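You operate a simulated robot arm through the tools that you are given. There is no shell and no other tool. Be economical: measure what you need, move in short steps, check, and stop when the job is done.

You are at the controls of a simulated robot arm. One attempt, no reset.

Task
Use up the doses that are left on the blue and green suncatchers.
Fine: hands out during a dip; then switch the tank off and lift both to the drip tray by their grips.
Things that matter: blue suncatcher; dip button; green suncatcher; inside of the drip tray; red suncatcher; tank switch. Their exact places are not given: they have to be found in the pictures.

It is judged by the outcome, as a careful person would: the job done as asked, and still so three seconds after it is handed in. It fails if anything else is knocked over, pushed out of place, dropped, spilled or broken.

Robot
A 6-joint arm with a two-finger parallel gripper on a trunk, on a base that drives. Base frame: it is fixed to the floor where the robot stands at the start and does not move with it; the origin is under the middle of the robot, x ahead of it, y to its left, z up. Lengths are in mm, angles in rad, forces in N, time in s.
With the tool pointing down near the work surface it reaches from about 100 to 740 mm from the robot's upright axis, wherever it stands. Its first joint turns from -2.897 to 2.897 rad. Places, roughly: dip button [400, 0, 900]; inside of the drip tray [300, 800, 900]; tank switch [100, 1200, 900]. Payload 3.91 kg.
The TCP is the grasp point between the finger pads, 30 mm short of the fingertips. In the tool frame z runs along the fingers and y along their closing line. The gripper opens to 110 mm. The fingers are 20 mm wide and 10 mm thick; the gripper's body (48 by 112 mm) begins 55 mm behind the TCP.
Orientation is that of the tool frame in the base frame, as a unit quaternion [w, x, y, z]. With the fingers straight down and closing along the base's y, the tool's x points along the base's -x, its y along +y and its z along -z.

Tools
- The arm moves only by the tool apply_moves. Its argument "steps" is a list of rows, each an object of numbers (a shift or turn left out is 0, a gripper value left out holds the last): "dx", "dy", "dz": the shift along the base's x, y, z in mm; "ax", "ay", "az": the turn, a rotation vector about the base's x, y, z in degrees; "grip": the finger opening in mm, from 0 to 110. In form: [{"dx": .., "dy": .., "dz": .., "ax": .., "ay": .., "az": .., "grip": ..}, ...]. A call has 1 to 12 rows; each row shifts and turns the commanded pose from where the row before left it. A row lasts 0.2 s, in which the tool goes at most 50 mm and 0.15 rad; a call with a longer step from one row to the next is refused whole, and so is a gripper value outside its range. A pose out of reach is approached as far as the arm can. The call stops where the force on the tool passes 40 N (or 10 N more than at its start, if that is more) or the arm is blocked; 0.2 s more then pass. Each finger travels about 45 mm/s and halts on what it meets, pressing with about 32 N; the grip force reading is that of the motor and also rises with nothing between the fingers. The clock runs only during rows and for 0.2 s after the last one: add rows that do not move to give the fingers time. The reply holds the time, the measured pose of the TCP, the force on the tool along the base axes, the opening and the grip force, in the units named above and with some noise, with the torque about the TCP (base axes, N m) and any sound that the robot's microphone picked up.
- Cameras (640 x 400 px; columns grow to the right, rows downward): "scene" is now at [-7.3, 204.1, 1496.8]; the picture's right is [0.71, -0.70, 0.00], its down [-0.56, -0.57, -0.60] and it looks along [0.42, 0.43, -0.80] (base axes); focal length 252 px, centre (320, 200). "wrist" rides on the gripper at [71, 22, -107] in the tool frame; the picture's right is [-0.29, 0.96, 0.00], its down [-0.76, -0.23, -0.61] and it looks along [-0.58, -0.18, 0.79] (tool axes); focal length 243 px, centre (320, 200).
- camera(camera): a new picture of that camera. The clock stands still meanwhile.
- lift_body(by): slides the trunk up (or, below 0, down) by that many mm; the arm and the scene camera ride with it, the base frame stays. It gives what a move gives, with no picture.
- base_move(legs): drives the robot by 1 to 6 legs, each [ahead, left, turn to the left] in mm, mm and rad, along the robot's own axes; the way and the turn of a leg run together, so that a leg with both is an arc; at most 1500 mm and 3.142 rad a leg. The arm and the cameras ride along, it lands a little off, and it stops where it bumps. It gives what a move gives.
- turn_head(pan, tilt): turns the head with the scene camera to pan (to the left, within 1.501 rad either way) and tilt (down, from -0.506 to 1.204), counted from straight ahead of the robot. It gives what a move gives.
- locate(camera, pixels): for up to 12 pixels [column, row] of the newest picture of that camera ("zoom" is the newest enlarged one), the place [x, y, z] in the base frame of the surface seen there, good to about 2 mm. The clock stands still meanwhile.
- enlarge(camera, box): a new picture of the part [left, top, right, bottom] of that camera's present view, enlarged. The clock stands still meanwhile.
- hand_in(): hands the job in; it is judged then, once.

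Keep the steps short. Do not move on a guess: measure, check each grasp and each placing, and mend mistakes. In all there are 80 turns and 48 pictures (those below and enlarged ones count). Leave the gripper open and the arm clear of the work at the hand-in unless told otherwise, and finish with a single line.

The tools are called after "Emit:" as name(argument=value, ...) on one line, values as JSON. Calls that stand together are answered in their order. apply_moves: Moves the arm, as the interface text tells. Its arguments: {"type":"object","properties":{"steps":{"type":"array"}},"required":["steps"]} The other tools are called the same way: lift_body (by) slides the trunk up or down; base_move (legs) drives the base; turn_head (pan, tilt) turns the head that bears the scene camera; camera (camera) takes a picture; locate (camera, pixels) gives the place of the surface under pixels of a picture; enlarge (camera, box) takes an enlarged picture of a part of a camera's view; hand_in () hands the job in.

At the start:

```text
clock: 0.0
tool_pos: [275.5, 285.2, 1223.4]
orientation: [0.0, 0.0, 1.0, 0.0]
force: [-0.2, -0.8, 0.7]
moment: [-0.03, -0.02, -0.05]
width: 110.0
gripper_force: 0.1
trunk travel left (down, up): [-475.0, 115.0]
robot x, y, heading: [0.0, -0.2, 0.002]
head pan, tilt: [0.791, 0.925]
```

scene: 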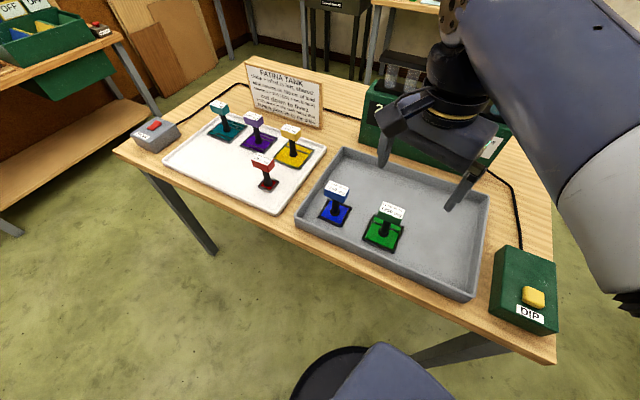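
wrist: 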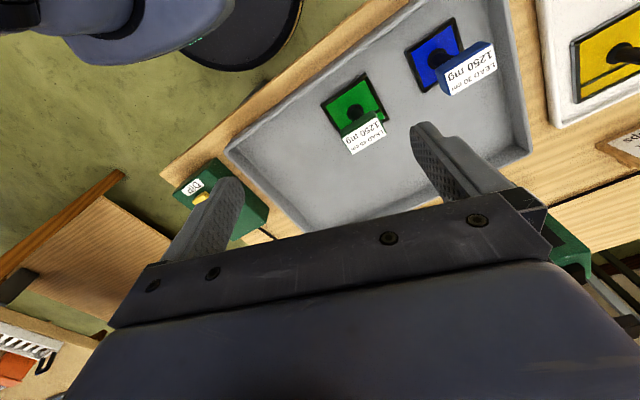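

I see a tank with the blue and green pieces, a sign, a drip tray with four others, a DIP button and a switch. I'll read the sign and labels first.

Emit:
enlarge(camera="scene", box=[235, 55, 335, 135])

Emit:
enlarge(camera="scene", box=[310, 170, 420, 260])

Emit:
enlarge(camera="wrist", box=[310, 10, 510, 160])

Emit:
enlarge(camera="scene", box=[350, 60, 520, 170])

```text
5.00 times, centred on (285, 95) of scene
```

zoom: 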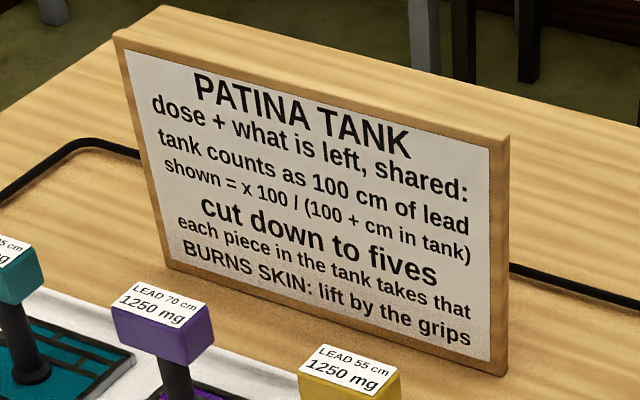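

```text
4.44 times, centred on (365, 215) of scene
```

zoom: 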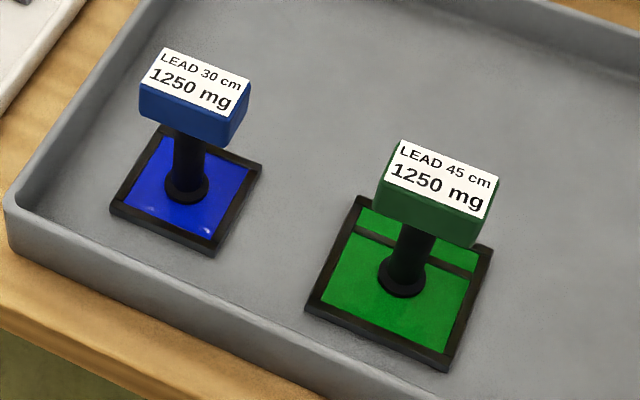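

```text
2.67 times, centred on (410, 85) of wrist
```

zoom: 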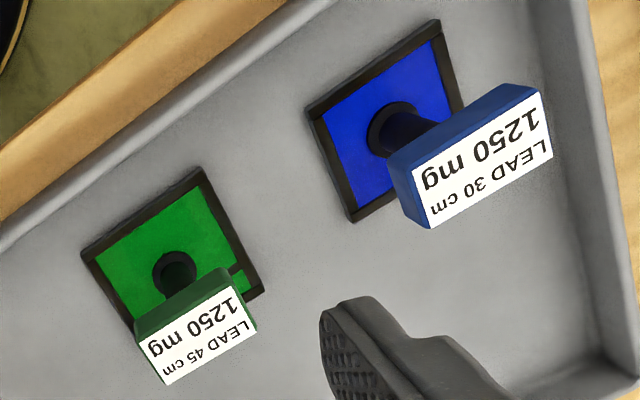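

```text
3.64 times, centred on (435, 115) of scene
```

zoom: 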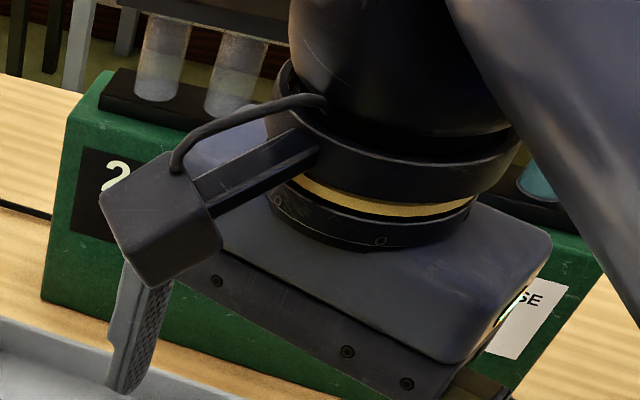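

The rules are about lead length in the tank. The machine is hidden behind the arm, so I'll swing the tool away (upward/back) and look.

Emit:
apply_moves(steps=[{"dx": -20, "dy": -45}, {"dx": -20, "dy": -45}, {"dx": -20, "dy": -45}, {"dx": -10, "dy": -45}, {"dx": -10, "dy": -45}, {"dy": -45}, {"dy": -45}, {"dy": -45}])

Emit:
camera(camera="scene")

Emit:
enlarge(camera="scene", box=[345, 50, 525, 165])

Emit:
enlarge(camera="scene", box=[195, 90, 325, 200])

```text
clock: 1.8
tool_pos: [190.8, -76.3, 1217.5]
orientation: [0.001, -0.001, 1.0, 0.0]
force: [-0.2, 0.6, 0.6]
moment: [0.02, -0.01, 0.02]
width: 109.7
gripper_force: 0.1
trunk travel left (down, up): [-475.0, 115.0]
robot x, y, heading: [1.4, 1.6, -0.002]
head pan, tilt: [0.791, 0.925]
```

```text
41 pictures are left
```

scene: 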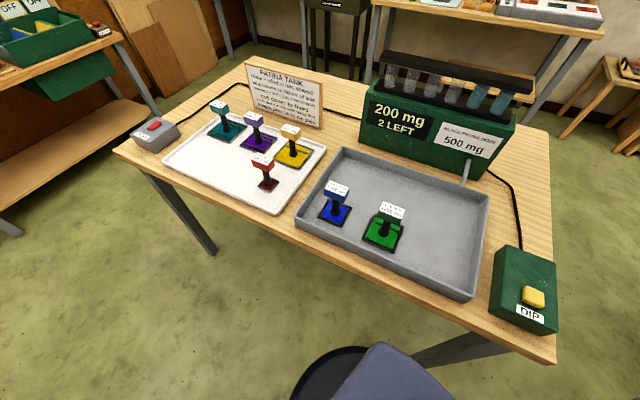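

```text
3.48 times, centred on (435, 108) of scene
```

zoom: 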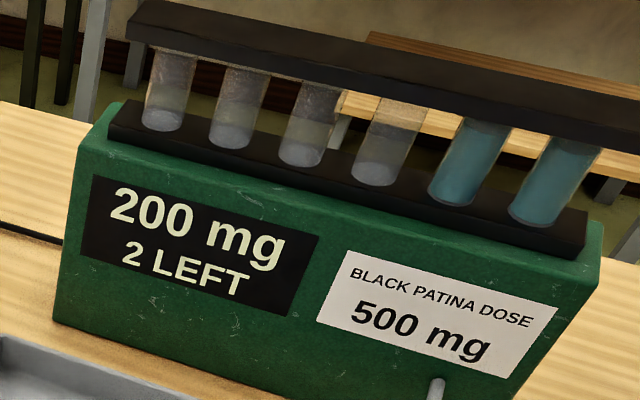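

```text
3.64 times, centred on (260, 145) of scene
```

zoom: 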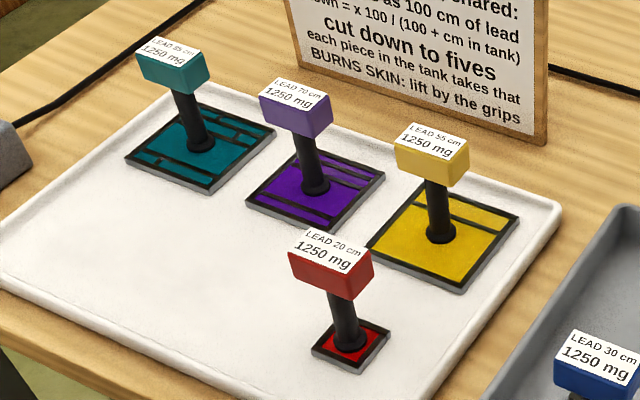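

The tank shows 200 mg with 2 doses left of 500 mg. Labels carry lead length and 1250 mg. I'll check for more information: the labels in detail, the switch, and the rest of the room.

Emit:
enlarge(camera="scene", box=[125, 85, 265, 170])

Emit:
enlarge(camera="scene", box=[0, 0, 120, 75])

Emit:
enlarge(camera="scene", box=[480, 235, 570, 345])

Emit:
turn_head(pan=0.3, tilt=0.45)

Emit:
camera(camera="scene")

Emit:
turn_head(pan=1.4, tilt=0.45)

Emit:
camera(camera="scene")

```text
4.57 times, centred on (195, 128) of scene
```

zoom: 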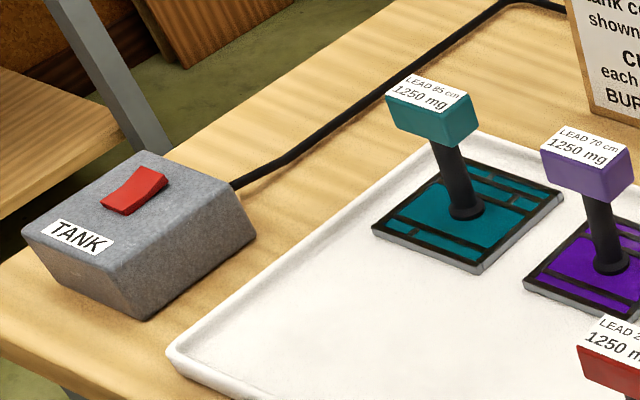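

```text
5.33 times, centred on (60, 38) of scene
```

zoom: 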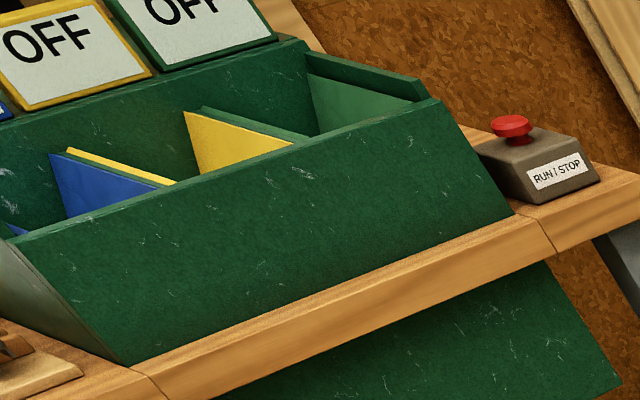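

```text
3.64 times, centred on (525, 290) of scene
```

zoom: 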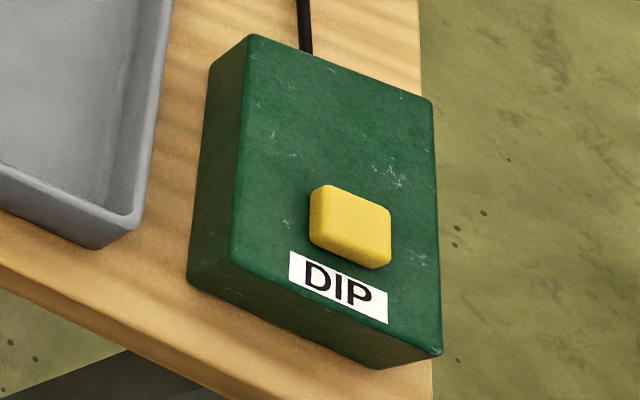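

```text
clock: 2.7
tool_pos: [192.3, -75.1, 1218.0]
orientation: [0.0, 0.0, 1.0, 0.0]
force: [0.3, 0.1, -1.0]
moment: [-0.01, -0.01, -0.04]
width: 109.9
gripper_force: 0.1
trunk travel left (down, up): [-475.0, 115.0]
robot x, y, heading: [0.6, 1.5, 0.002]
head pan, tilt: [0.3, 0.45]
```

```text
35 pictures are left
```

scene: 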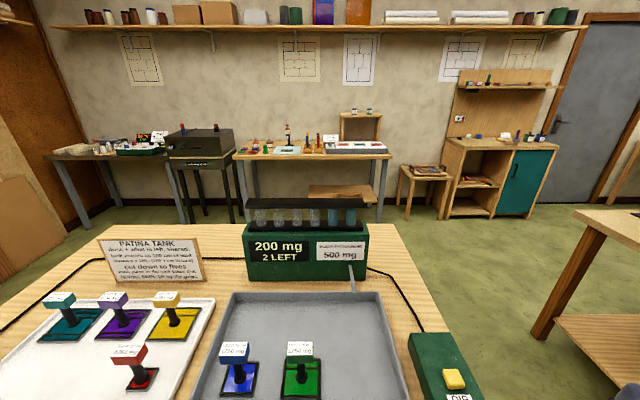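

```text
clock: 4.1
tool_pos: [191.9, -75.6, 1218.3]
orientation: [0.0, 0.0, 1.0, 0.0]
force: [-1.0, 0.2, -0.5]
moment: [0.02, -0.01, 0.0]
width: 110.2
gripper_force: 0.1
trunk travel left (down, up): [-475.0, 115.0]
robot x, y, heading: [0.5, 0.9, 0.0]
head pan, tilt: [1.4, 0.45]
```

```text
34 pictures are left
```

scene: 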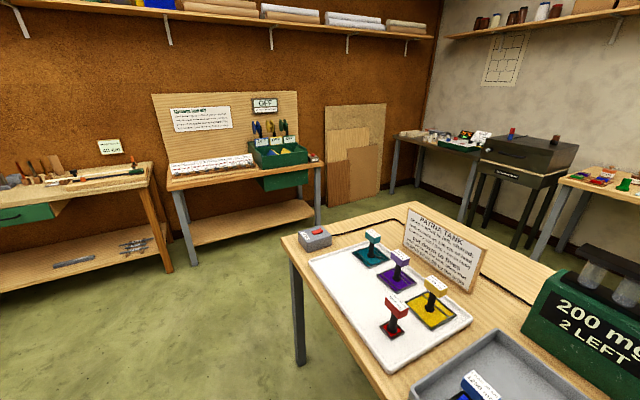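

I'd like a closer look at the pieces (frames, possible liquid, any markings) before pressing anything. Turning the head back to them and enlarging.

Emit:
turn_head(pan=0.95, tilt=0.95)

Emit:
camera(camera="scene")

```text
clock: 5.0
tool_pos: [193.3, -74.6, 1217.8]
orientation: [0.0, 0.0, 1.0, 0.0]
force: [0.1, 0.3, -0.5]
moment: [0.0, 0.04, -0.03]
width: 109.9
gripper_force: 0.0
trunk travel left (down, up): [-475.0, 115.0]
robot x, y, heading: [2.7, -1.4, 0.005]
head pan, tilt: [0.949, 0.949]
```

```text
33 pictures are left
```

scene: 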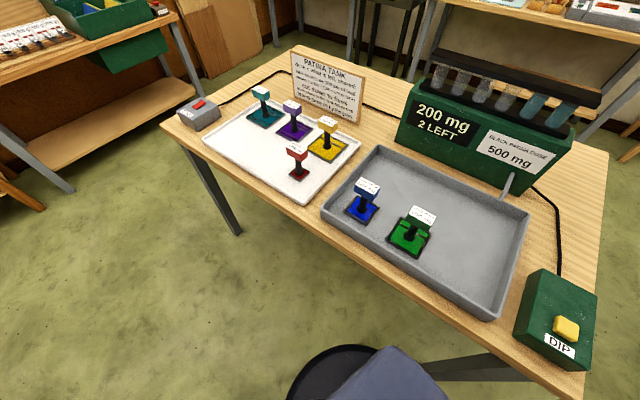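

Emit:
enlarge(camera="scene", box=[260, 130, 330, 195])

Emit:
enlarge(camera="scene", box=[335, 170, 445, 265])

Emit:
locate(camera="scene", pixels=[[367, 188], [423, 217], [297, 152], [567, 327], [560, 300], [199, 104], [275, 165], [250, 150], [265, 135], [240, 152], [320, 185], [460, 230]])

```text
6.15 times, centred on (295, 162) of scene
```

zoom: 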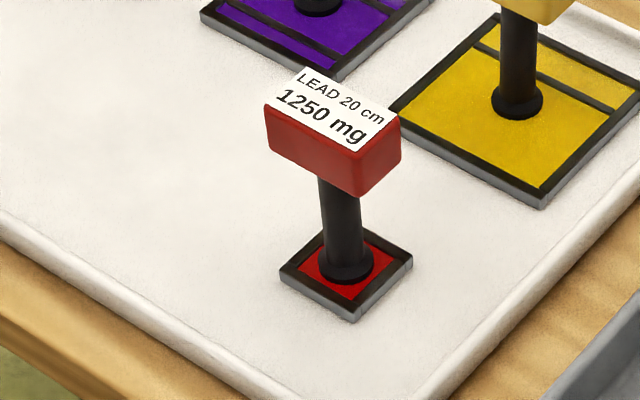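

```text
4.21 times, centred on (390, 218) of scene
```

zoom: 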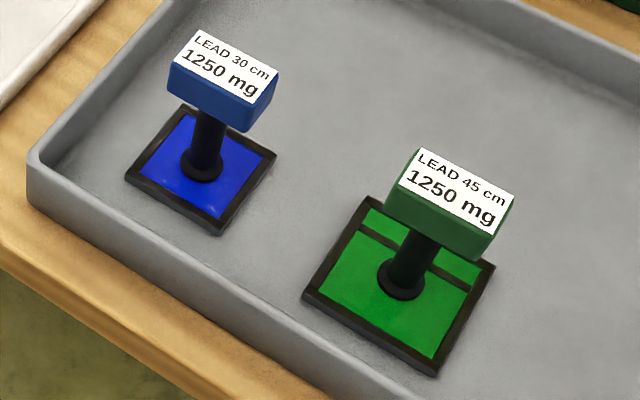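

```text
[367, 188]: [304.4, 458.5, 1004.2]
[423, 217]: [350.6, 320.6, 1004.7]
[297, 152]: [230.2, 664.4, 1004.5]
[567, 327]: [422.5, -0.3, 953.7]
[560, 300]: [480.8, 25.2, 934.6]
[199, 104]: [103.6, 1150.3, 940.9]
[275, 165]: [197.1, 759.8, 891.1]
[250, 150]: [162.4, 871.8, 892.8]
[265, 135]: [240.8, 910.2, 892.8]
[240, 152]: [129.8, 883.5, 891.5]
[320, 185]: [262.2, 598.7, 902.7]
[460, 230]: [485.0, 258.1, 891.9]
```

No further markings. By the sign: with blue+green (75 cm), dip 1 gives (500+200)·100/175 = 400, and dip 2 gives (500+400)·100/175 = 514, cut to 510. That totals 910, under the 1250 on the labels. I'll press once, then compare the display with 400 before going on. The button top is at about [422, 0, 954]; I'll move over it with fingers closed.

Emit:
apply_moves(steps=[{"dx": 45, "dy": 15, "grip": 0}, {"dx": 45, "dy": 15}, {"dx": 45, "dy": 15}, {"dx": 45, "dy": 15}, {"dx": 45, "dy": 15}, {"dx": 5, "dz": -48}, {"dz": -48}, {"dz": -48}, {"dz": -44}])

Emit:
camera(camera="scene")

```text
clock: 7.0
tool_pos: [425.4, -0.0, 1034.9]
orientation: [0.001, 0.0, 1.0, 0.0]
force: [0.2, 0.5, -0.7]
moment: [-0.01, -0.03, -0.01]
width: 0.0
gripper_force: 32.0
trunk travel left (down, up): [-475.0, 115.0]
robot x, y, heading: [-0.9, 0.7, -0.002]
head pan, tilt: [0.949, 0.949]
```

```text
30 pictures are left
```

scene: 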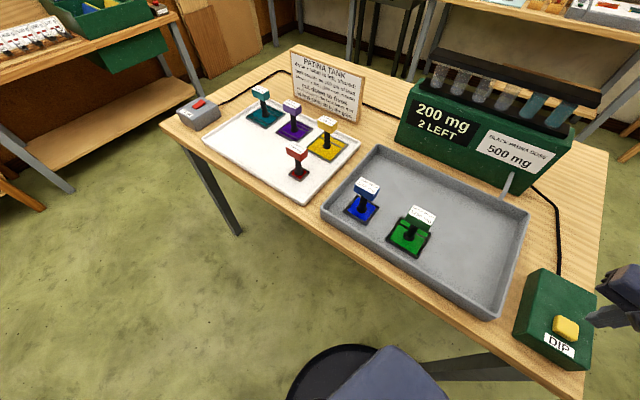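

The fingertips are 50 mm above the button. I'll come down to just above it, then press in small steps.

Emit:
apply_moves(steps=[{"dz": -20}, {"dz": -20}, {"dz": -8}, {"dz": -3}, {"dz": -3}, {"dz": -2}])

Emit:
enlarge(camera="scene", box=[380, 40, 600, 180])

```text
clock: 8.4
tool_pos: [425.6, 0.6, 979.7]
orientation: [0.0, 0.0, 1.0, 0.0]
force: [0.8, -1.7, 2.1]
moment: [-0.05, 0.0, -0.05]
width: 0.0
gripper_force: 31.7
trunk travel left (down, up): [-475.0, 115.0]
robot x, y, heading: [-3.3, -2.0, -0.001]
head pan, tilt: [0.949, 0.949]
heard: click
```

```text
2.86 times, centred on (490, 110) of scene
```

zoom: 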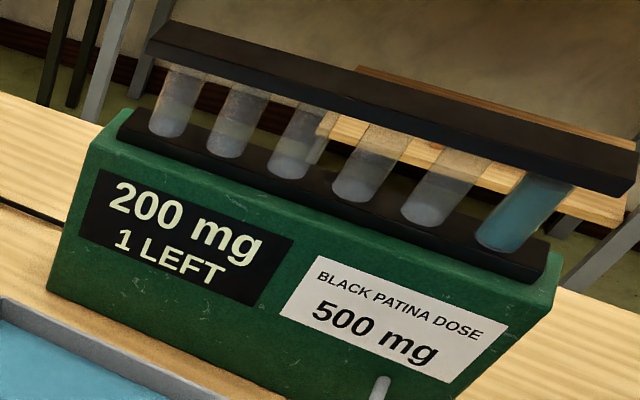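

It clicked, 1 dose is left, and the tank is filling. I'll release the button, wait, and read the display again.

Emit:
apply_moves(steps=[{"dz": 20}, {"dz": 20}, {}, {}, {}, {}, {}, {}, {}, {}, {}, {}])

Emit:
camera(camera="scene")

```text
clock: 11.0
tool_pos: [426.0, 1.5, 1019.7]
orientation: [0.001, 0.0, 1.0, 0.0]
force: [-0.6, 0.2, 0.1]
moment: [-0.01, 0.01, -0.01]
width: 0.1
gripper_force: 32.1
trunk travel left (down, up): [-475.0, 115.0]
robot x, y, heading: [3.1, 1.8, -0.0]
head pan, tilt: [0.949, 0.949]
```

```text
28 pictures are left
```

scene: 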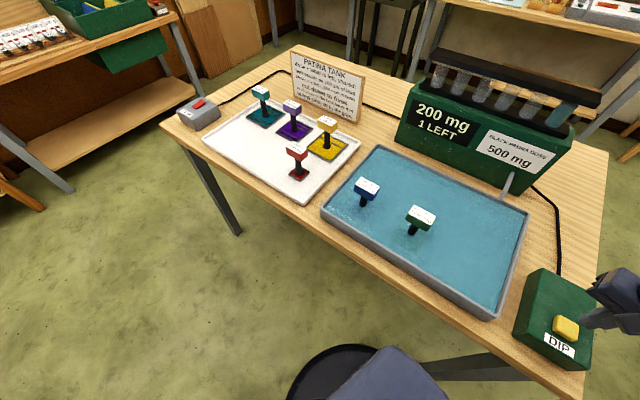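

The tank is full and the dip is still running. Waiting longer.

Emit:
apply_moves(steps=[{}, {}, {}, {}, {}, {}, {}, {}, {}, {}, {}, {}])

Emit:
apply_moves(steps=[{}, {}, {}, {}, {}, {}, {}, {}, {}, {}, {}, {}])

Emit:
camera(camera="scene")

```text
clock: 13.6
tool_pos: [425.6, 0.1, 1019.1]
orientation: [0.001, 0.0, 1.0, 0.001]
force: [-0.3, -0.7, 0.4]
moment: [0.02, -0.03, 0.0]
width: 0.0
gripper_force: 32.3
trunk travel left (down, up): [-475.0, 115.0]
robot x, y, heading: [2.6, -1.2, 0.001]
head pan, tilt: [0.949, 0.949]
```

```text
clock: 16.2
tool_pos: [425.3, 1.0, 1018.5]
orientation: [0.0, 0.0, 1.0, 0.0]
force: [0.4, 0.1, 0.6]
moment: [0.03, -0.02, 0.02]
width: 0.0
gripper_force: 31.9
trunk travel left (down, up): [-475.0, 115.0]
robot x, y, heading: [1.0, 0.8, -0.003]
head pan, tilt: [0.949, 0.949]
```

```text
27 pictures are left
```

scene: 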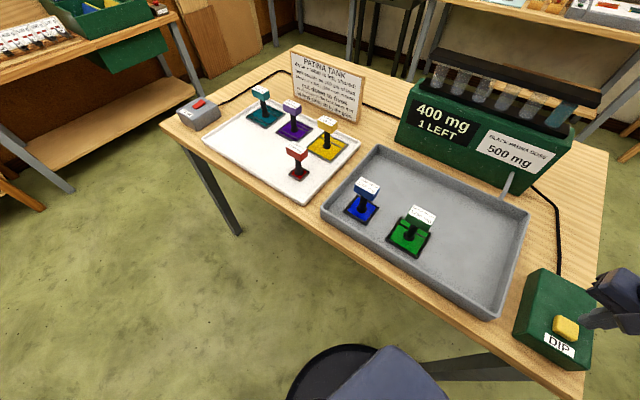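

It shows 400, exactly as computed. I'll check whether the labels or pieces changed before the last dose.

Emit:
enlarge(camera="scene", box=[335, 170, 445, 265])

```text
4.21 times, centred on (390, 218) of scene
```

zoom: 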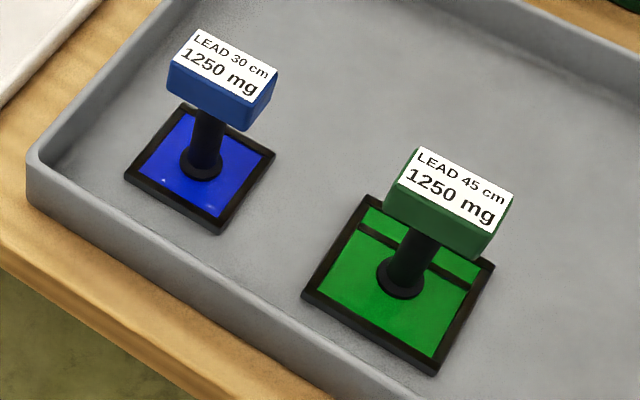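

The edges look darker than before the dip, so edge blackness may show how much each piece has already taken. I'll compare edges closely before using the last dose.

Emit:
enlarge(camera="scene", box=[340, 195, 388, 225])

Emit:
enlarge(camera="scene", box=[280, 130, 352, 185])

Emit:
enlarge(camera="scene", box=[240, 95, 312, 145])

```text
13.33 times, centred on (364, 210) of scene
```

zoom: 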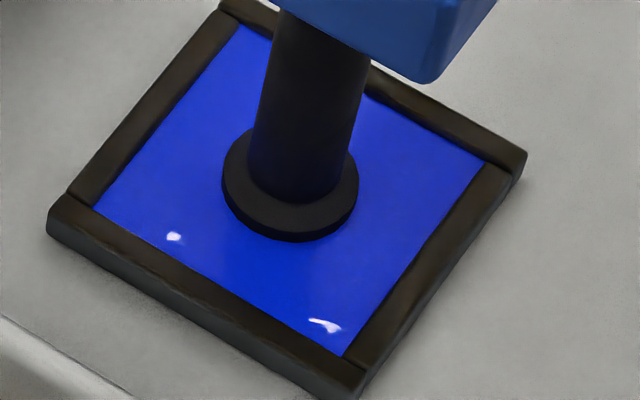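

```text
7.27 times, centred on (316, 158) of scene
```

zoom: 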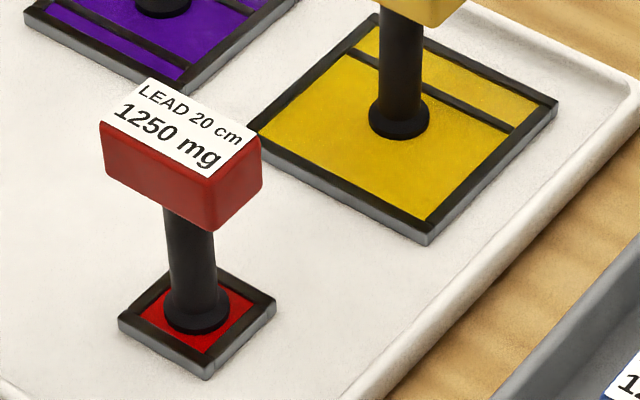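

```text
8.00 times, centred on (276, 120) of scene
```

zoom: 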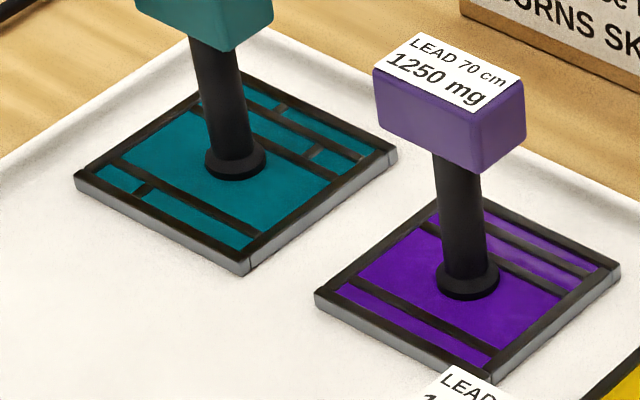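

The reading matched the rule, so the model is confirmed. The last dip with the same two pieces gives 510, a total of 910 for these two doses. Even if all the patina (200+500+500 = 1200) went to one piece, that stays under 1250. Red isn't needed and stays out. Nothing is in the tank except the two pieces, so I'll press again from the same spot.

Emit:
apply_moves(steps=[{"dz": -20}, {"dz": -12}, {"dz": -3}, {"dz": -3}, {"dz": -2}])

Emit:
apply_moves(steps=[{"dz": 20}, {"dz": 20}, {}, {}, {}, {}, {}, {}, {}, {}, {}, {}])

Emit:
apply_moves(steps=[{}, {}, {}, {}, {}, {}, {}, {}, {}, {}, {}, {}])

Emit:
apply_moves(steps=[{}, {}, {}, {}, {}, {}, {}, {}, {}, {}, {}, {}])

Emit:
camera(camera="scene")

```text
clock: 17.4
tool_pos: [425.3, -0.0, 980.0]
orientation: [0.0, 0.0, 1.0, 0.001]
force: [-0.4, 0.2, 1.0]
moment: [-0.02, -0.02, 0.01]
width: 0.0
gripper_force: 31.8
trunk travel left (down, up): [-475.0, 115.0]
robot x, y, heading: [-0.0, 2.0, -0.003]
head pan, tilt: [0.949, 0.949]
```

```text
clock: 20.0
tool_pos: [426.0, 2.0, 1020.2]
orientation: [0.001, -0.001, 1.0, 0.0]
force: [-0.1, 0.0, 0.0]
moment: [0.04, 0.0, 0.01]
width: 0.0
gripper_force: 32.2
trunk travel left (down, up): [-475.0, 115.0]
robot x, y, heading: [-4.8, -2.7, -0.005]
head pan, tilt: [0.949, 0.949]
```

```text
clock: 22.6
tool_pos: [425.5, 1.5, 1019.9]
orientation: [0.0, 0.001, 1.0, 0.0]
force: [0.0, 0.3, 0.0]
moment: [-0.03, -0.02, -0.02]
width: 0.1
gripper_force: 31.9
trunk travel left (down, up): [-475.0, 115.0]
robot x, y, heading: [2.2, -0.7, 0.001]
head pan, tilt: [0.949, 0.949]
```

```text
clock: 25.2
tool_pos: [424.9, 1.4, 1018.2]
orientation: [0.0, 0.0, 1.0, -0.001]
force: [-0.8, -0.3, 0.7]
moment: [0.04, -0.01, -0.02]
width: 0.2
gripper_force: 32.0
trunk travel left (down, up): [-475.0, 115.0]
robot x, y, heading: [1.6, 4.9, 0.002]
head pan, tilt: [0.949, 0.949]
```

```text
22 pictures are left
```

scene: 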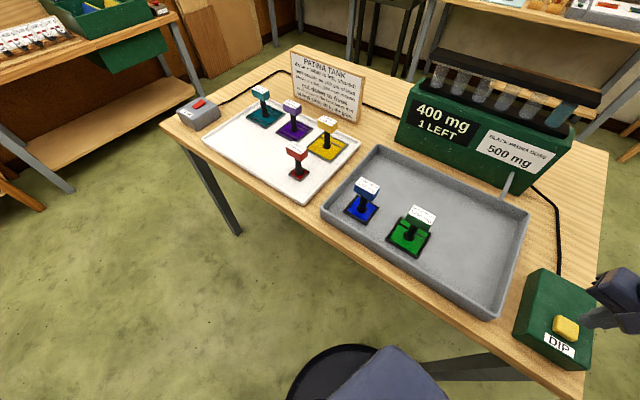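

No click this time: the press was a hair short (the display still shows 400, 1 LEFT). Pressing again, slightly deeper.

Emit:
apply_moves(steps=[{"dz": -20}, {"dz": -14}, {"dz": -3}, {"dz": -2}, {"dz": -2}])

```text
clock: 26.4
tool_pos: [425.4, 1.5, 978.6]
orientation: [0.0, -0.001, 1.0, 0.0]
force: [0.8, 0.0, 2.3]
moment: [-0.01, -0.05, -0.01]
width: 0.0
gripper_force: 32.0
trunk travel left (down, up): [-475.0, 115.0]
robot x, y, heading: [-0.1, -0.5, -0.003]
head pan, tilt: [0.949, 0.949]
heard: click
```

Click heard. Raising clear and waiting for the dip to end.

Emit:
apply_moves(steps=[{"dz": 20}, {"dz": 21}, {}, {}, {}, {}, {}, {}, {}, {}, {}, {}])

Emit:
apply_moves(steps=[{}, {}, {}, {}, {}, {}, {}, {}, {}, {}, {}, {}])

Emit:
apply_moves(steps=[{}, {}, {}, {}, {}, {}, {}, {}, {}, {}, {}, {}])

Emit:
camera(camera="scene")

```text
clock: 29.0
tool_pos: [426.4, -0.3, 1020.3]
orientation: [0.0, 0.001, 1.0, 0.001]
force: [-0.3, -0.3, 0.3]
moment: [0.02, -0.01, 0.01]
width: 0.0
gripper_force: 31.8
trunk travel left (down, up): [-475.0, 115.0]
robot x, y, heading: [3.4, 1.9, -0.001]
head pan, tilt: [0.949, 0.949]
```

```text
clock: 31.6
tool_pos: [425.9, -1.0, 1020.7]
orientation: [-0.001, 0.0, 1.0, 0.001]
force: [-0.6, -1.2, -0.3]
moment: [-0.01, -0.01, 0.04]
width: 0.0
gripper_force: 32.2
trunk travel left (down, up): [-475.0, 115.0]
robot x, y, heading: [-0.4, -1.2, -0.001]
head pan, tilt: [0.949, 0.949]
```

```text
clock: 34.2
tool_pos: [427.1, 0.4, 1020.5]
orientation: [0.0, -0.001, 1.0, 0.0]
force: [-0.9, 0.7, -0.5]
moment: [-0.01, 0.0, -0.02]
width: 0.1
gripper_force: 31.9
trunk travel left (down, up): [-475.0, 115.0]
robot x, y, heading: [4.4, -2.8, 0.003]
head pan, tilt: [0.949, 0.949]
```

```text
21 pictures are left
```

scene: 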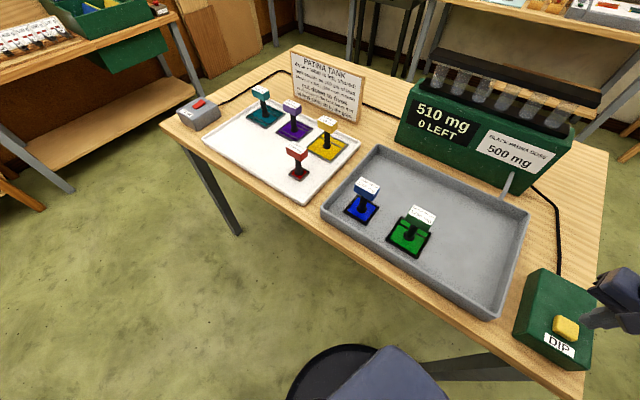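

The display shows 510 mg and 0 LEFT, as predicted. Next is the switch on the far left; I'll drive left along the table. First I'll measure the table edge, the neighbouring bench, and the switch.

Emit:
locate(camera="scene", pixels=[[495, 355], [330, 246], [168, 130], [235, 230], [75, 190], [40, 205], [330, 385], [199, 104], [207, 98], [190, 112], [150, 250], [20, 150]])

Emit:
enlarge(camera="scene", box=[165, 80, 235, 140])

```text
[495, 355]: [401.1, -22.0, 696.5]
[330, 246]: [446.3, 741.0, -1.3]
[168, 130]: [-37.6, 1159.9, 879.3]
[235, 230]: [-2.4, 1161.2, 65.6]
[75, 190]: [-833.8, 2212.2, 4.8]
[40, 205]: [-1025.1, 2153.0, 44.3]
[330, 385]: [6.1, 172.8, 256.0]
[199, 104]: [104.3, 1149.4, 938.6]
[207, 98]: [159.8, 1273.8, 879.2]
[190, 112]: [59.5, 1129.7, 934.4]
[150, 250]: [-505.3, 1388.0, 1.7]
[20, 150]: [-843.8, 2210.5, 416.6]
```

```text
6.67 times, centred on (200, 110) of scene
```

zoom: 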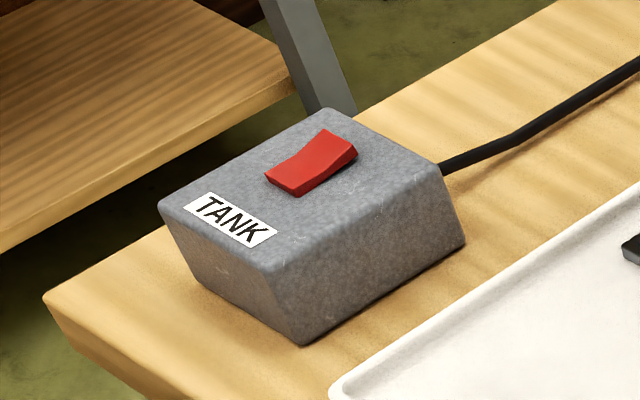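

The table runs at a slant; its front edge goes along roughly (-0.33, 0.94), and I'll drive parallel to it. From about (-210, 600) the switch, both pieces and the tray are all within 650 mm. First I'll raise and retract the arm, then drive.

Emit:
apply_moves(steps=[{"dz": 49}, {"dz": 49}, {"dz": 49}, {"dz": 49}, {"dx": -49}, {"dx": -49}, {"dx": -49}])

Emit:
base_move(legs=[[-210, 600, 0]])

Emit:
turn_head(pan=0.6, tilt=0.85)

Emit:
camera(camera="scene")

```text
clock: 35.8
tool_pos: [274.5, 2.9, 1213.6]
orientation: [0.0, 0.0, 1.0, 0.0]
force: [0.0, -0.2, 0.1]
moment: [-0.01, 0.02, 0.0]
width: 0.2
gripper_force: 31.9
trunk travel left (down, up): [-475.0, 115.0]
robot x, y, heading: [-0.3, -2.1, -0.005]
head pan, tilt: [0.949, 0.949]
```

```text
clock: 39.3
tool_pos: [70.3, 590.7, 1214.0]
orientation: [0.0, 0.012, 1.0, 0.0]
force: [0.2, -0.3, -0.3]
moment: [-0.03, -0.04, 0.0]
width: 0.2
gripper_force: 31.7
trunk travel left (down, up): [-475.0, 115.0]
robot x, y, heading: [-205.5, 592.8, -0.026]
head pan, tilt: [0.949, 0.949]
```

```text
clock: 40.1
tool_pos: [70.4, 590.9, 1213.3]
orientation: [0.001, 0.013, 1.0, 0.0]
force: [0.2, -0.2, -0.1]
moment: [-0.03, -0.03, 0.0]
width: 0.0
gripper_force: 32.6
trunk travel left (down, up): [-475.0, 115.0]
robot x, y, heading: [-208.6, 595.6, -0.028]
head pan, tilt: [0.6, 0.85]
```

```text
19 pictures are left
```

scene: 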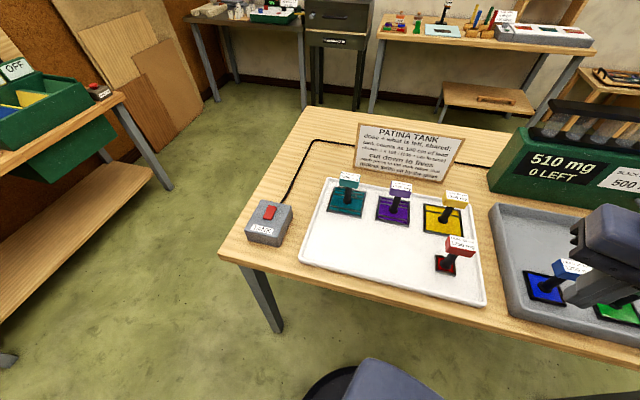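

I can see the switch at (268, 213) well now. Enlarging it to see how the rocker is tilted.

Emit:
enlarge(camera="scene", box=[240, 190, 300, 250])

```text
6.67 times, centred on (270, 220) of scene
```

zoom: 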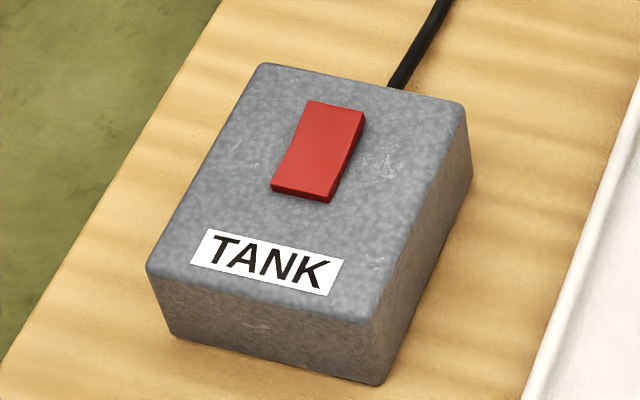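

Emit:
locate(camera="zoom", pixels=[[333, 112], [325, 130], [315, 150], [308, 168], [302, 185], [250, 170], [390, 170], [300, 240]])

Emit:
locate(camera="scene", pixels=[[320, 250], [350, 260], [400, 280], [305, 255], [420, 285], [390, 250], [345, 235], [476, 290], [460, 250], [570, 268], [345, 212], [385, 220]])

```text
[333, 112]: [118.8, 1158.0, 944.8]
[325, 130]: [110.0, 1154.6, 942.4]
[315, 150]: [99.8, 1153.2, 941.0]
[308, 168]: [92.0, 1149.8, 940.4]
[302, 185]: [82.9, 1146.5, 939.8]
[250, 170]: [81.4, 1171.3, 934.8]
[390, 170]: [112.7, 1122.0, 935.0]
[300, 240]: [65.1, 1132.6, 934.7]
```

```text
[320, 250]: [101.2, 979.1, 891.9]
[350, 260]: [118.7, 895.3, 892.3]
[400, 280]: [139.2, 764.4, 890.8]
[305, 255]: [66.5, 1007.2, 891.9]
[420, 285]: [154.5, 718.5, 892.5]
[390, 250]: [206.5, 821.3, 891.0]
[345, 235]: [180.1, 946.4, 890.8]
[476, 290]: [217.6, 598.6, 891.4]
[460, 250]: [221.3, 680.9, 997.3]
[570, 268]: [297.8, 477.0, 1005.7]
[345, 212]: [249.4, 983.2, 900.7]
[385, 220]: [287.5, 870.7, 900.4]
```

The rocker's far end (118, 1158, 945) is raised and the near end is at 940, so pressing the far end turns it off. Moving the closed fingers over there at height.

Emit:
apply_moves(steps=[{"dx": 4.5, "dy": 47}, {"dx": 4.5, "dy": 47}, {"dx": 4.5, "dy": 47}, {"dx": 4.5, "dy": 47}, {"dx": 4.5, "dy": 47}, {"dx": 4.5, "dy": 47}, {"dx": 4.5, "dy": 47}, {"dx": 4.5, "dy": 47}, {"dx": 4.5, "dy": 47}, {"dx": 4.5, "dy": 47}, {"dx": 4.5, "dy": 48}, {"dx": 4.5, "dy": 48}])

Emit:
apply_moves(steps=[{"dz": -49}, {"dz": -49}, {"dz": -49}, {"dz": -49}, {"dz": -20}])

Emit:
enlarge(camera="scene", box=[230, 160, 320, 250])

```text
clock: 42.7
tool_pos: [115.6, 1111.2, 1200.9]
orientation: [0.0, 0.013, 1.0, 0.001]
force: [-0.1, 0.7, 0.0]
moment: [-0.02, 0.0, 0.01]
width: 0.0
gripper_force: 32.0
out of reach, approached as far as the arm can: row 11, 12
trunk travel left (down, up): [-475.0, 115.0]
robot x, y, heading: [-205.7, 593.1, -0.032]
head pan, tilt: [0.6, 0.85]
```

```text
clock: 43.9
tool_pos: [113.2, 1112.3, 987.0]
orientation: [0.0, 0.012, 1.0, 0.001]
force: [0.0, 0.8, -0.1]
moment: [-0.03, 0.0, -0.02]
width: 0.1
gripper_force: 31.7
trunk travel left (down, up): [-475.0, 115.0]
robot x, y, heading: [-206.2, 596.1, -0.024]
head pan, tilt: [0.6, 0.85]
```

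```text
4.44 times, centred on (275, 205) of scene
```

zoom: 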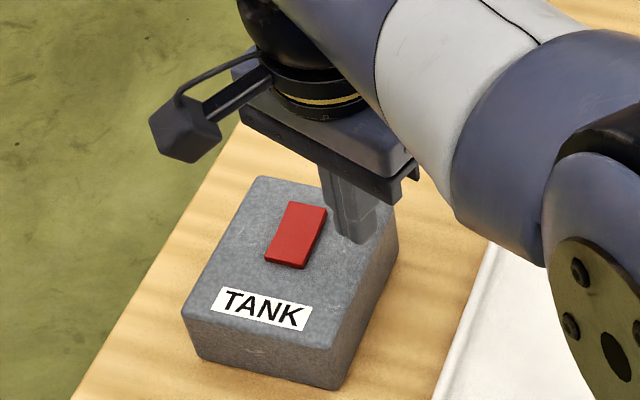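

The fingers stopped short of the rocker, with the tip about 12 mm above its top. Moving to (124, 1160) and pressing down gently.

Emit:
apply_moves(steps=[{"dz": 10}, {"dx": 5, "dy": 24}, {"dx": 6, "dy": 24}, {}])

Emit:
camera(camera="scene")

```text
clock: 44.9
tool_pos: [129.2, 1160.6, 998.7]
orientation: [0.0, 0.012, 1.0, 0.0]
force: [0.1, -0.5, -0.7]
moment: [-0.03, 0.03, -0.01]
width: 0.1
gripper_force: 31.7
trunk travel left (down, up): [-475.0, 115.0]
robot x, y, heading: [-205.7, 593.1, -0.023]
head pan, tilt: [0.6, 0.85]
```

```text
16 pictures are left
```

scene: 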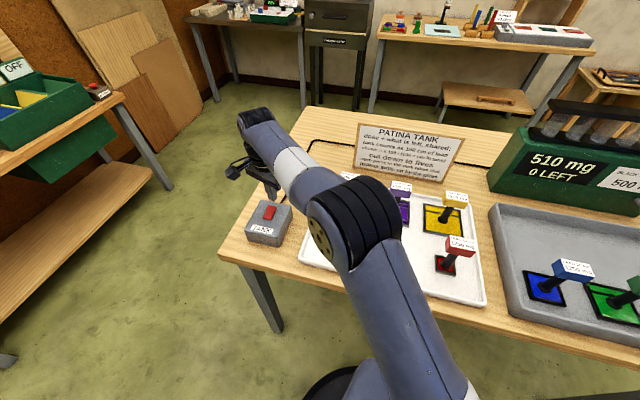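

The arm is clear of the pieces. TCP is at (129, 1160), tip at 969. Nudging back 5 mm and descending onto the raised end.

Emit:
apply_moves(steps=[{"dx": -5, "dz": -12}, {"dz": -10}, {"dz": -3}, {"dz": -3}, {"dz": -2}])

```text
clock: 46.1
tool_pos: [124.9, 1160.2, 972.0]
orientation: [0.002, 0.012, 1.0, 0.003]
force: [0.1, 3.2, 20.3]
moment: [-0.06, 0.19, 0.02]
width: 0.0
gripper_force: 31.9
trunk travel left (down, up): [-475.0, 115.0]
robot x, y, heading: [-206.3, 594.6, -0.025]
head pan, tilt: [0.6, 0.85]
```

There's 20 N of contact but no click yet. Pressing a little further.

Emit:
apply_moves(steps=[{"dz": -2}, {}])

Emit:
enlarge(camera="scene", box=[230, 160, 320, 250])

```text
clock: 46.9
tool_pos: [124.1, 1159.5, 971.2]
orientation: [0.003, 0.012, 1.0, 0.005]
force: [-4.1, -6.7, 10.7]
moment: [-0.25, 0.21, 0.05]
width: 0.2
gripper_force: 32.4
trunk travel left (down, up): [-475.0, 115.0]
robot x, y, heading: [-204.6, 596.2, -0.028]
head pan, tilt: [0.6, 0.85]
stopped in row 2: the force on the tool passed its limit (the readings are from after the stop); the commanded pose is now the measured one
```

```text
4.44 times, centred on (275, 205) of scene
```

zoom: 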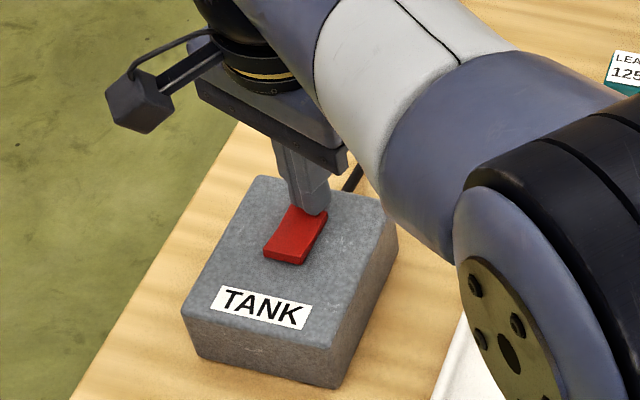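

Force limit reached. I'll lift off and check the rocker's tilt and the display.

Emit:
apply_moves(steps=[{"dz": 15}, {"dz": 15}, {}])

Emit:
enlarge(camera="scene", box=[240, 190, 300, 250])

Emit:
locate(camera="zoom", pixels=[[333, 112], [325, 130], [315, 150], [308, 168], [302, 185]])

```text
clock: 47.7
tool_pos: [124.8, 1158.3, 1000.9]
orientation: [0.002, 0.013, 1.0, 0.004]
force: [-0.6, -0.3, -0.1]
moment: [0.02, 0.01, 0.01]
width: 0.0
gripper_force: 32.1
trunk travel left (down, up): [-475.0, 115.0]
robot x, y, heading: [-206.0, 593.3, -0.03]
head pan, tilt: [0.6, 0.85]
```

```text
6.67 times, centred on (270, 220) of scene
```

zoom: 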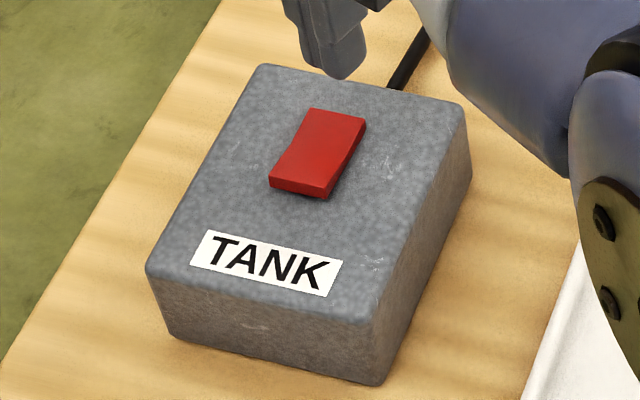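

```text
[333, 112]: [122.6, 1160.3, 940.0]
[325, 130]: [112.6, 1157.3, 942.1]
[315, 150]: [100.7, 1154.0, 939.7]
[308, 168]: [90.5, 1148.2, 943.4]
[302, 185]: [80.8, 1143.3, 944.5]
```

The rocker flipped (far end 940, near end 944.5). Now I'll raise and swing back toward the pieces, open the gripper, and look at the tank and display.

Emit:
apply_moves(steps=[{"dz": 45}, {"dz": 45}, {"dy": -45, "dz": 20}, {"dx": -5, "dy": -48}, {"dx": -5, "dy": -48}, {"dx": -5, "dy": -48}, {"dx": -5, "dy": -48}, {"dx": -5, "dy": -48}, {"dx": -5, "dy": -48}, {"dx": -5, "dy": -48}, {"dx": -5, "dy": -48}, {"dy": -48, "grip": 80}])

Emit:
turn_head(pan=0.15, tilt=0.85)

Emit:
camera(camera="scene")

```text
clock: 50.3
tool_pos: [85.0, 678.0, 1108.8]
orientation: [0.002, 0.011, 1.0, 0.005]
force: [-0.8, 0.1, -0.1]
moment: [0.0, 0.03, 0.02]
width: 32.7
gripper_force: 0.0
trunk travel left (down, up): [-475.0, 115.0]
robot x, y, heading: [-204.7, 593.4, -0.026]
head pan, tilt: [0.6, 0.85]
```

```text
clock: 51.2
tool_pos: [84.4, 679.7, 1111.1]
orientation: [0.002, 0.013, 1.0, 0.004]
force: [0.1, 0.0, -0.5]
moment: [0.02, -0.01, -0.01]
width: 79.9
gripper_force: 0.1
trunk travel left (down, up): [-475.0, 115.0]
robot x, y, heading: [-209.0, 595.5, -0.026]
head pan, tilt: [0.15, 0.85]
```

```text
13 pictures are left
```

scene: 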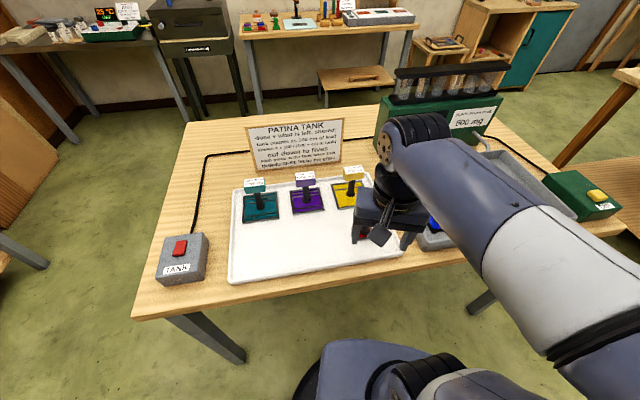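

The arm hides the blue piece here. I'll raise and move to in front of the pieces and use the wrist camera to see both from above.

Emit:
apply_moves(steps=[{"dz": 45}, {"dz": 45}, {"dx": 12, "dy": -47}, {"dx": 12, "dy": -47}, {"dx": 12, "dy": -47}, {"dx": 12, "dy": -47}, {"dx": 12, "dy": -47}, {"dx": 12, "dy": -40}, {}])

Emit:
camera(camera="wrist")

```text
clock: 53.2
tool_pos: [155.2, 405.8, 1196.5]
orientation: [0.001, 0.012, 1.0, 0.004]
force: [1.0, -0.6, 0.5]
moment: [0.02, 0.0, -0.02]
width: 80.2
gripper_force: 0.1
trunk travel left (down, up): [-475.0, 115.0]
robot x, y, heading: [-203.5, 596.5, -0.028]
head pan, tilt: [0.15, 0.85]
```

```text
12 pictures are left
```

wrist: 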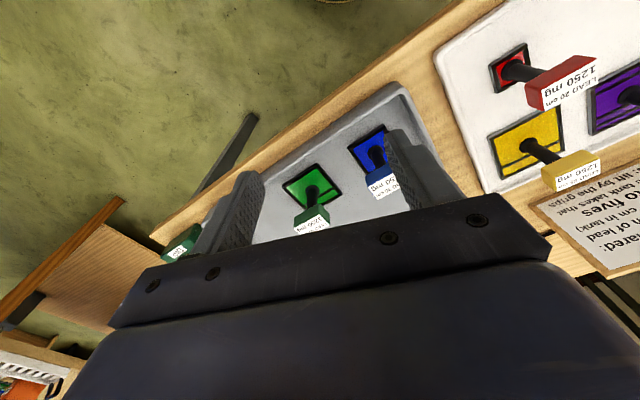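

The wrist view is cut off by the fingers. I'll use the scene camera with the head turned toward the tank.

Emit:
turn_head(pan=-0.1, tilt=0.75)

Emit:
camera(camera="scene")

```text
clock: 54.0
tool_pos: [154.7, 406.3, 1197.1]
orientation: [0.002, 0.013, 1.0, 0.005]
force: [0.3, 0.8, -0.3]
moment: [0.02, -0.02, 0.02]
width: 80.2
gripper_force: 0.1
trunk travel left (down, up): [-475.0, 115.0]
robot x, y, heading: [-204.1, 595.8, -0.023]
head pan, tilt: [-0.099, 0.75]
```

```text
11 pictures are left
```

scene: 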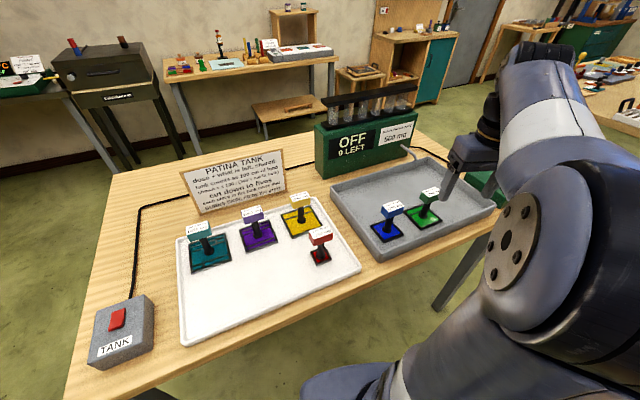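

The display says OFF. Both pieces are visible at about (390, 208) and (430, 195). I'll enlarge for grip-top corners.

Emit:
enlarge(camera="scene", box=[360, 175, 456, 247])

```text
5.56 times, centred on (408, 211) of scene
```

zoom: 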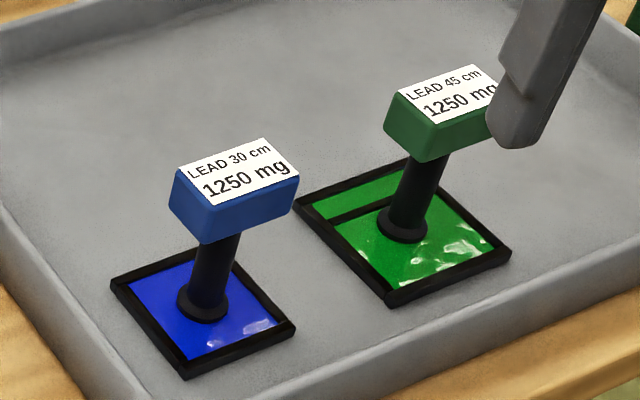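

Emit:
locate(camera="zoom", pixels=[[179, 170], [266, 140], [297, 177], [207, 206], [205, 242], [236, 175], [401, 91], [470, 66], [427, 126], [428, 160], [205, 312], [400, 235]])

Emit:
locate(camera="scene", pixels=[[212, 320], [190, 335], [250, 310], [300, 295], [240, 280], [290, 265], [190, 255], [320, 232], [230, 265], [345, 275], [321, 262], [262, 244]])

```text
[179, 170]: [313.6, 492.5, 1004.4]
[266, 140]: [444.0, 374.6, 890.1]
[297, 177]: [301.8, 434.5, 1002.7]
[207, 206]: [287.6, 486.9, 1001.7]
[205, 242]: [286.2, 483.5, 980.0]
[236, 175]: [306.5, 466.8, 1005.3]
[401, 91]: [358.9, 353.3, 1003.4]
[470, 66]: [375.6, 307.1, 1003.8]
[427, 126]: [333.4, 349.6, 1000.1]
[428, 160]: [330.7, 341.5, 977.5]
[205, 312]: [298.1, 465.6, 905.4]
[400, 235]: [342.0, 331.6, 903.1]
```

```text
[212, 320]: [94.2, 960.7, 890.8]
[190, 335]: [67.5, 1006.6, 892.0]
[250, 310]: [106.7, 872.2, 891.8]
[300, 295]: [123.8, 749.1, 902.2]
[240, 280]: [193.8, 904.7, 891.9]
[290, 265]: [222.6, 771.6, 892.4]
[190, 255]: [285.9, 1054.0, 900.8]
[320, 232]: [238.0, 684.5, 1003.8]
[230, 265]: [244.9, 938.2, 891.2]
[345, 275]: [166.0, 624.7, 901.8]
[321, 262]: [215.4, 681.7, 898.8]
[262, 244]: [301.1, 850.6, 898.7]
```

Blue grip top centre is about (306, 462), its long side turned about 15°, block z 978–1004. I'll grip it end to end with the gripper fully open, so I turn 16.5° and move above it.

Emit:
apply_moves(steps=[{"az": 8, "grip": 110, "dx": 38, "dy": 14}, {"az": 8, "dx": 38, "dy": 14}, {"dx": 38, "dy": 14}, {"dx": 37, "dy": 14}, {"dz": -45}, {"dz": -45}, {"dz": -30}, {}])

Emit:
locate(camera="scene", pixels=[[245, 255], [280, 246], [262, 252], [205, 275], [310, 255], [222, 268]])

Emit:
camera(camera="scene")

```text
clock: 55.8
tool_pos: [309.7, 463.5, 1076.6]
orientation: [0.002, -0.127, 0.992, 0.004]
force: [0.1, -0.2, -0.3]
moment: [-0.01, -0.02, 0.01]
width: 109.8
gripper_force: 0.1
trunk travel left (down, up): [-475.0, 115.0]
robot x, y, heading: [-203.5, 593.9, -0.025]
head pan, tilt: [-0.099, 0.75]
```

```text
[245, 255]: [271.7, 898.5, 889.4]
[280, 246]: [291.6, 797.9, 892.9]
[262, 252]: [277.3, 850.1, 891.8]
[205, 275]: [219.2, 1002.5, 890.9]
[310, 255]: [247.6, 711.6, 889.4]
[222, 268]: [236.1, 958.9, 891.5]
```

```text
9 pictures are left
```

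scene: 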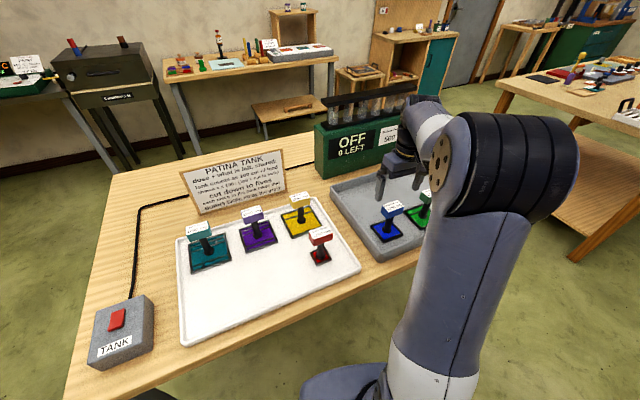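

The gripper is over blue with fingers straddling (tips at z 1046). Descending to TCP z ≈ 993, then closing.

Emit:
apply_moves(steps=[{"dx": -3, "dz": -30}, {"dz": -30}, {"dz": -24}, {}])

Emit:
enlarge(camera="scene", box=[360, 160, 456, 232])

```text
clock: 56.8
tool_pos: [305.3, 465.2, 992.5]
orientation: [0.001, -0.126, 0.992, 0.005]
force: [-0.5, 0.6, -0.8]
moment: [0.0, 0.0, -0.04]
width: 110.1
gripper_force: 0.0
trunk travel left (down, up): [-475.0, 115.0]
robot x, y, heading: [-204.5, 596.2, -0.027]
head pan, tilt: [-0.099, 0.75]
```

```text
5.56 times, centred on (408, 196) of scene
```

zoom: 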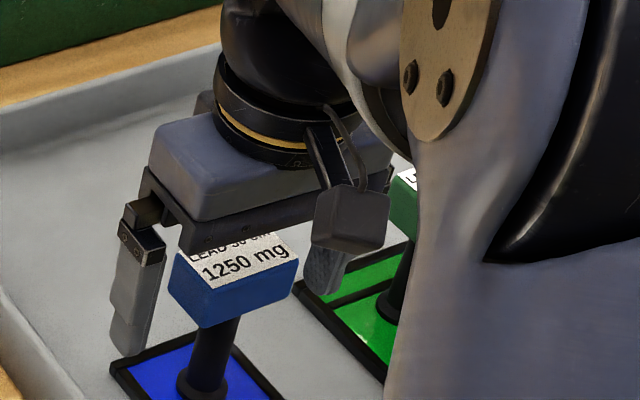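

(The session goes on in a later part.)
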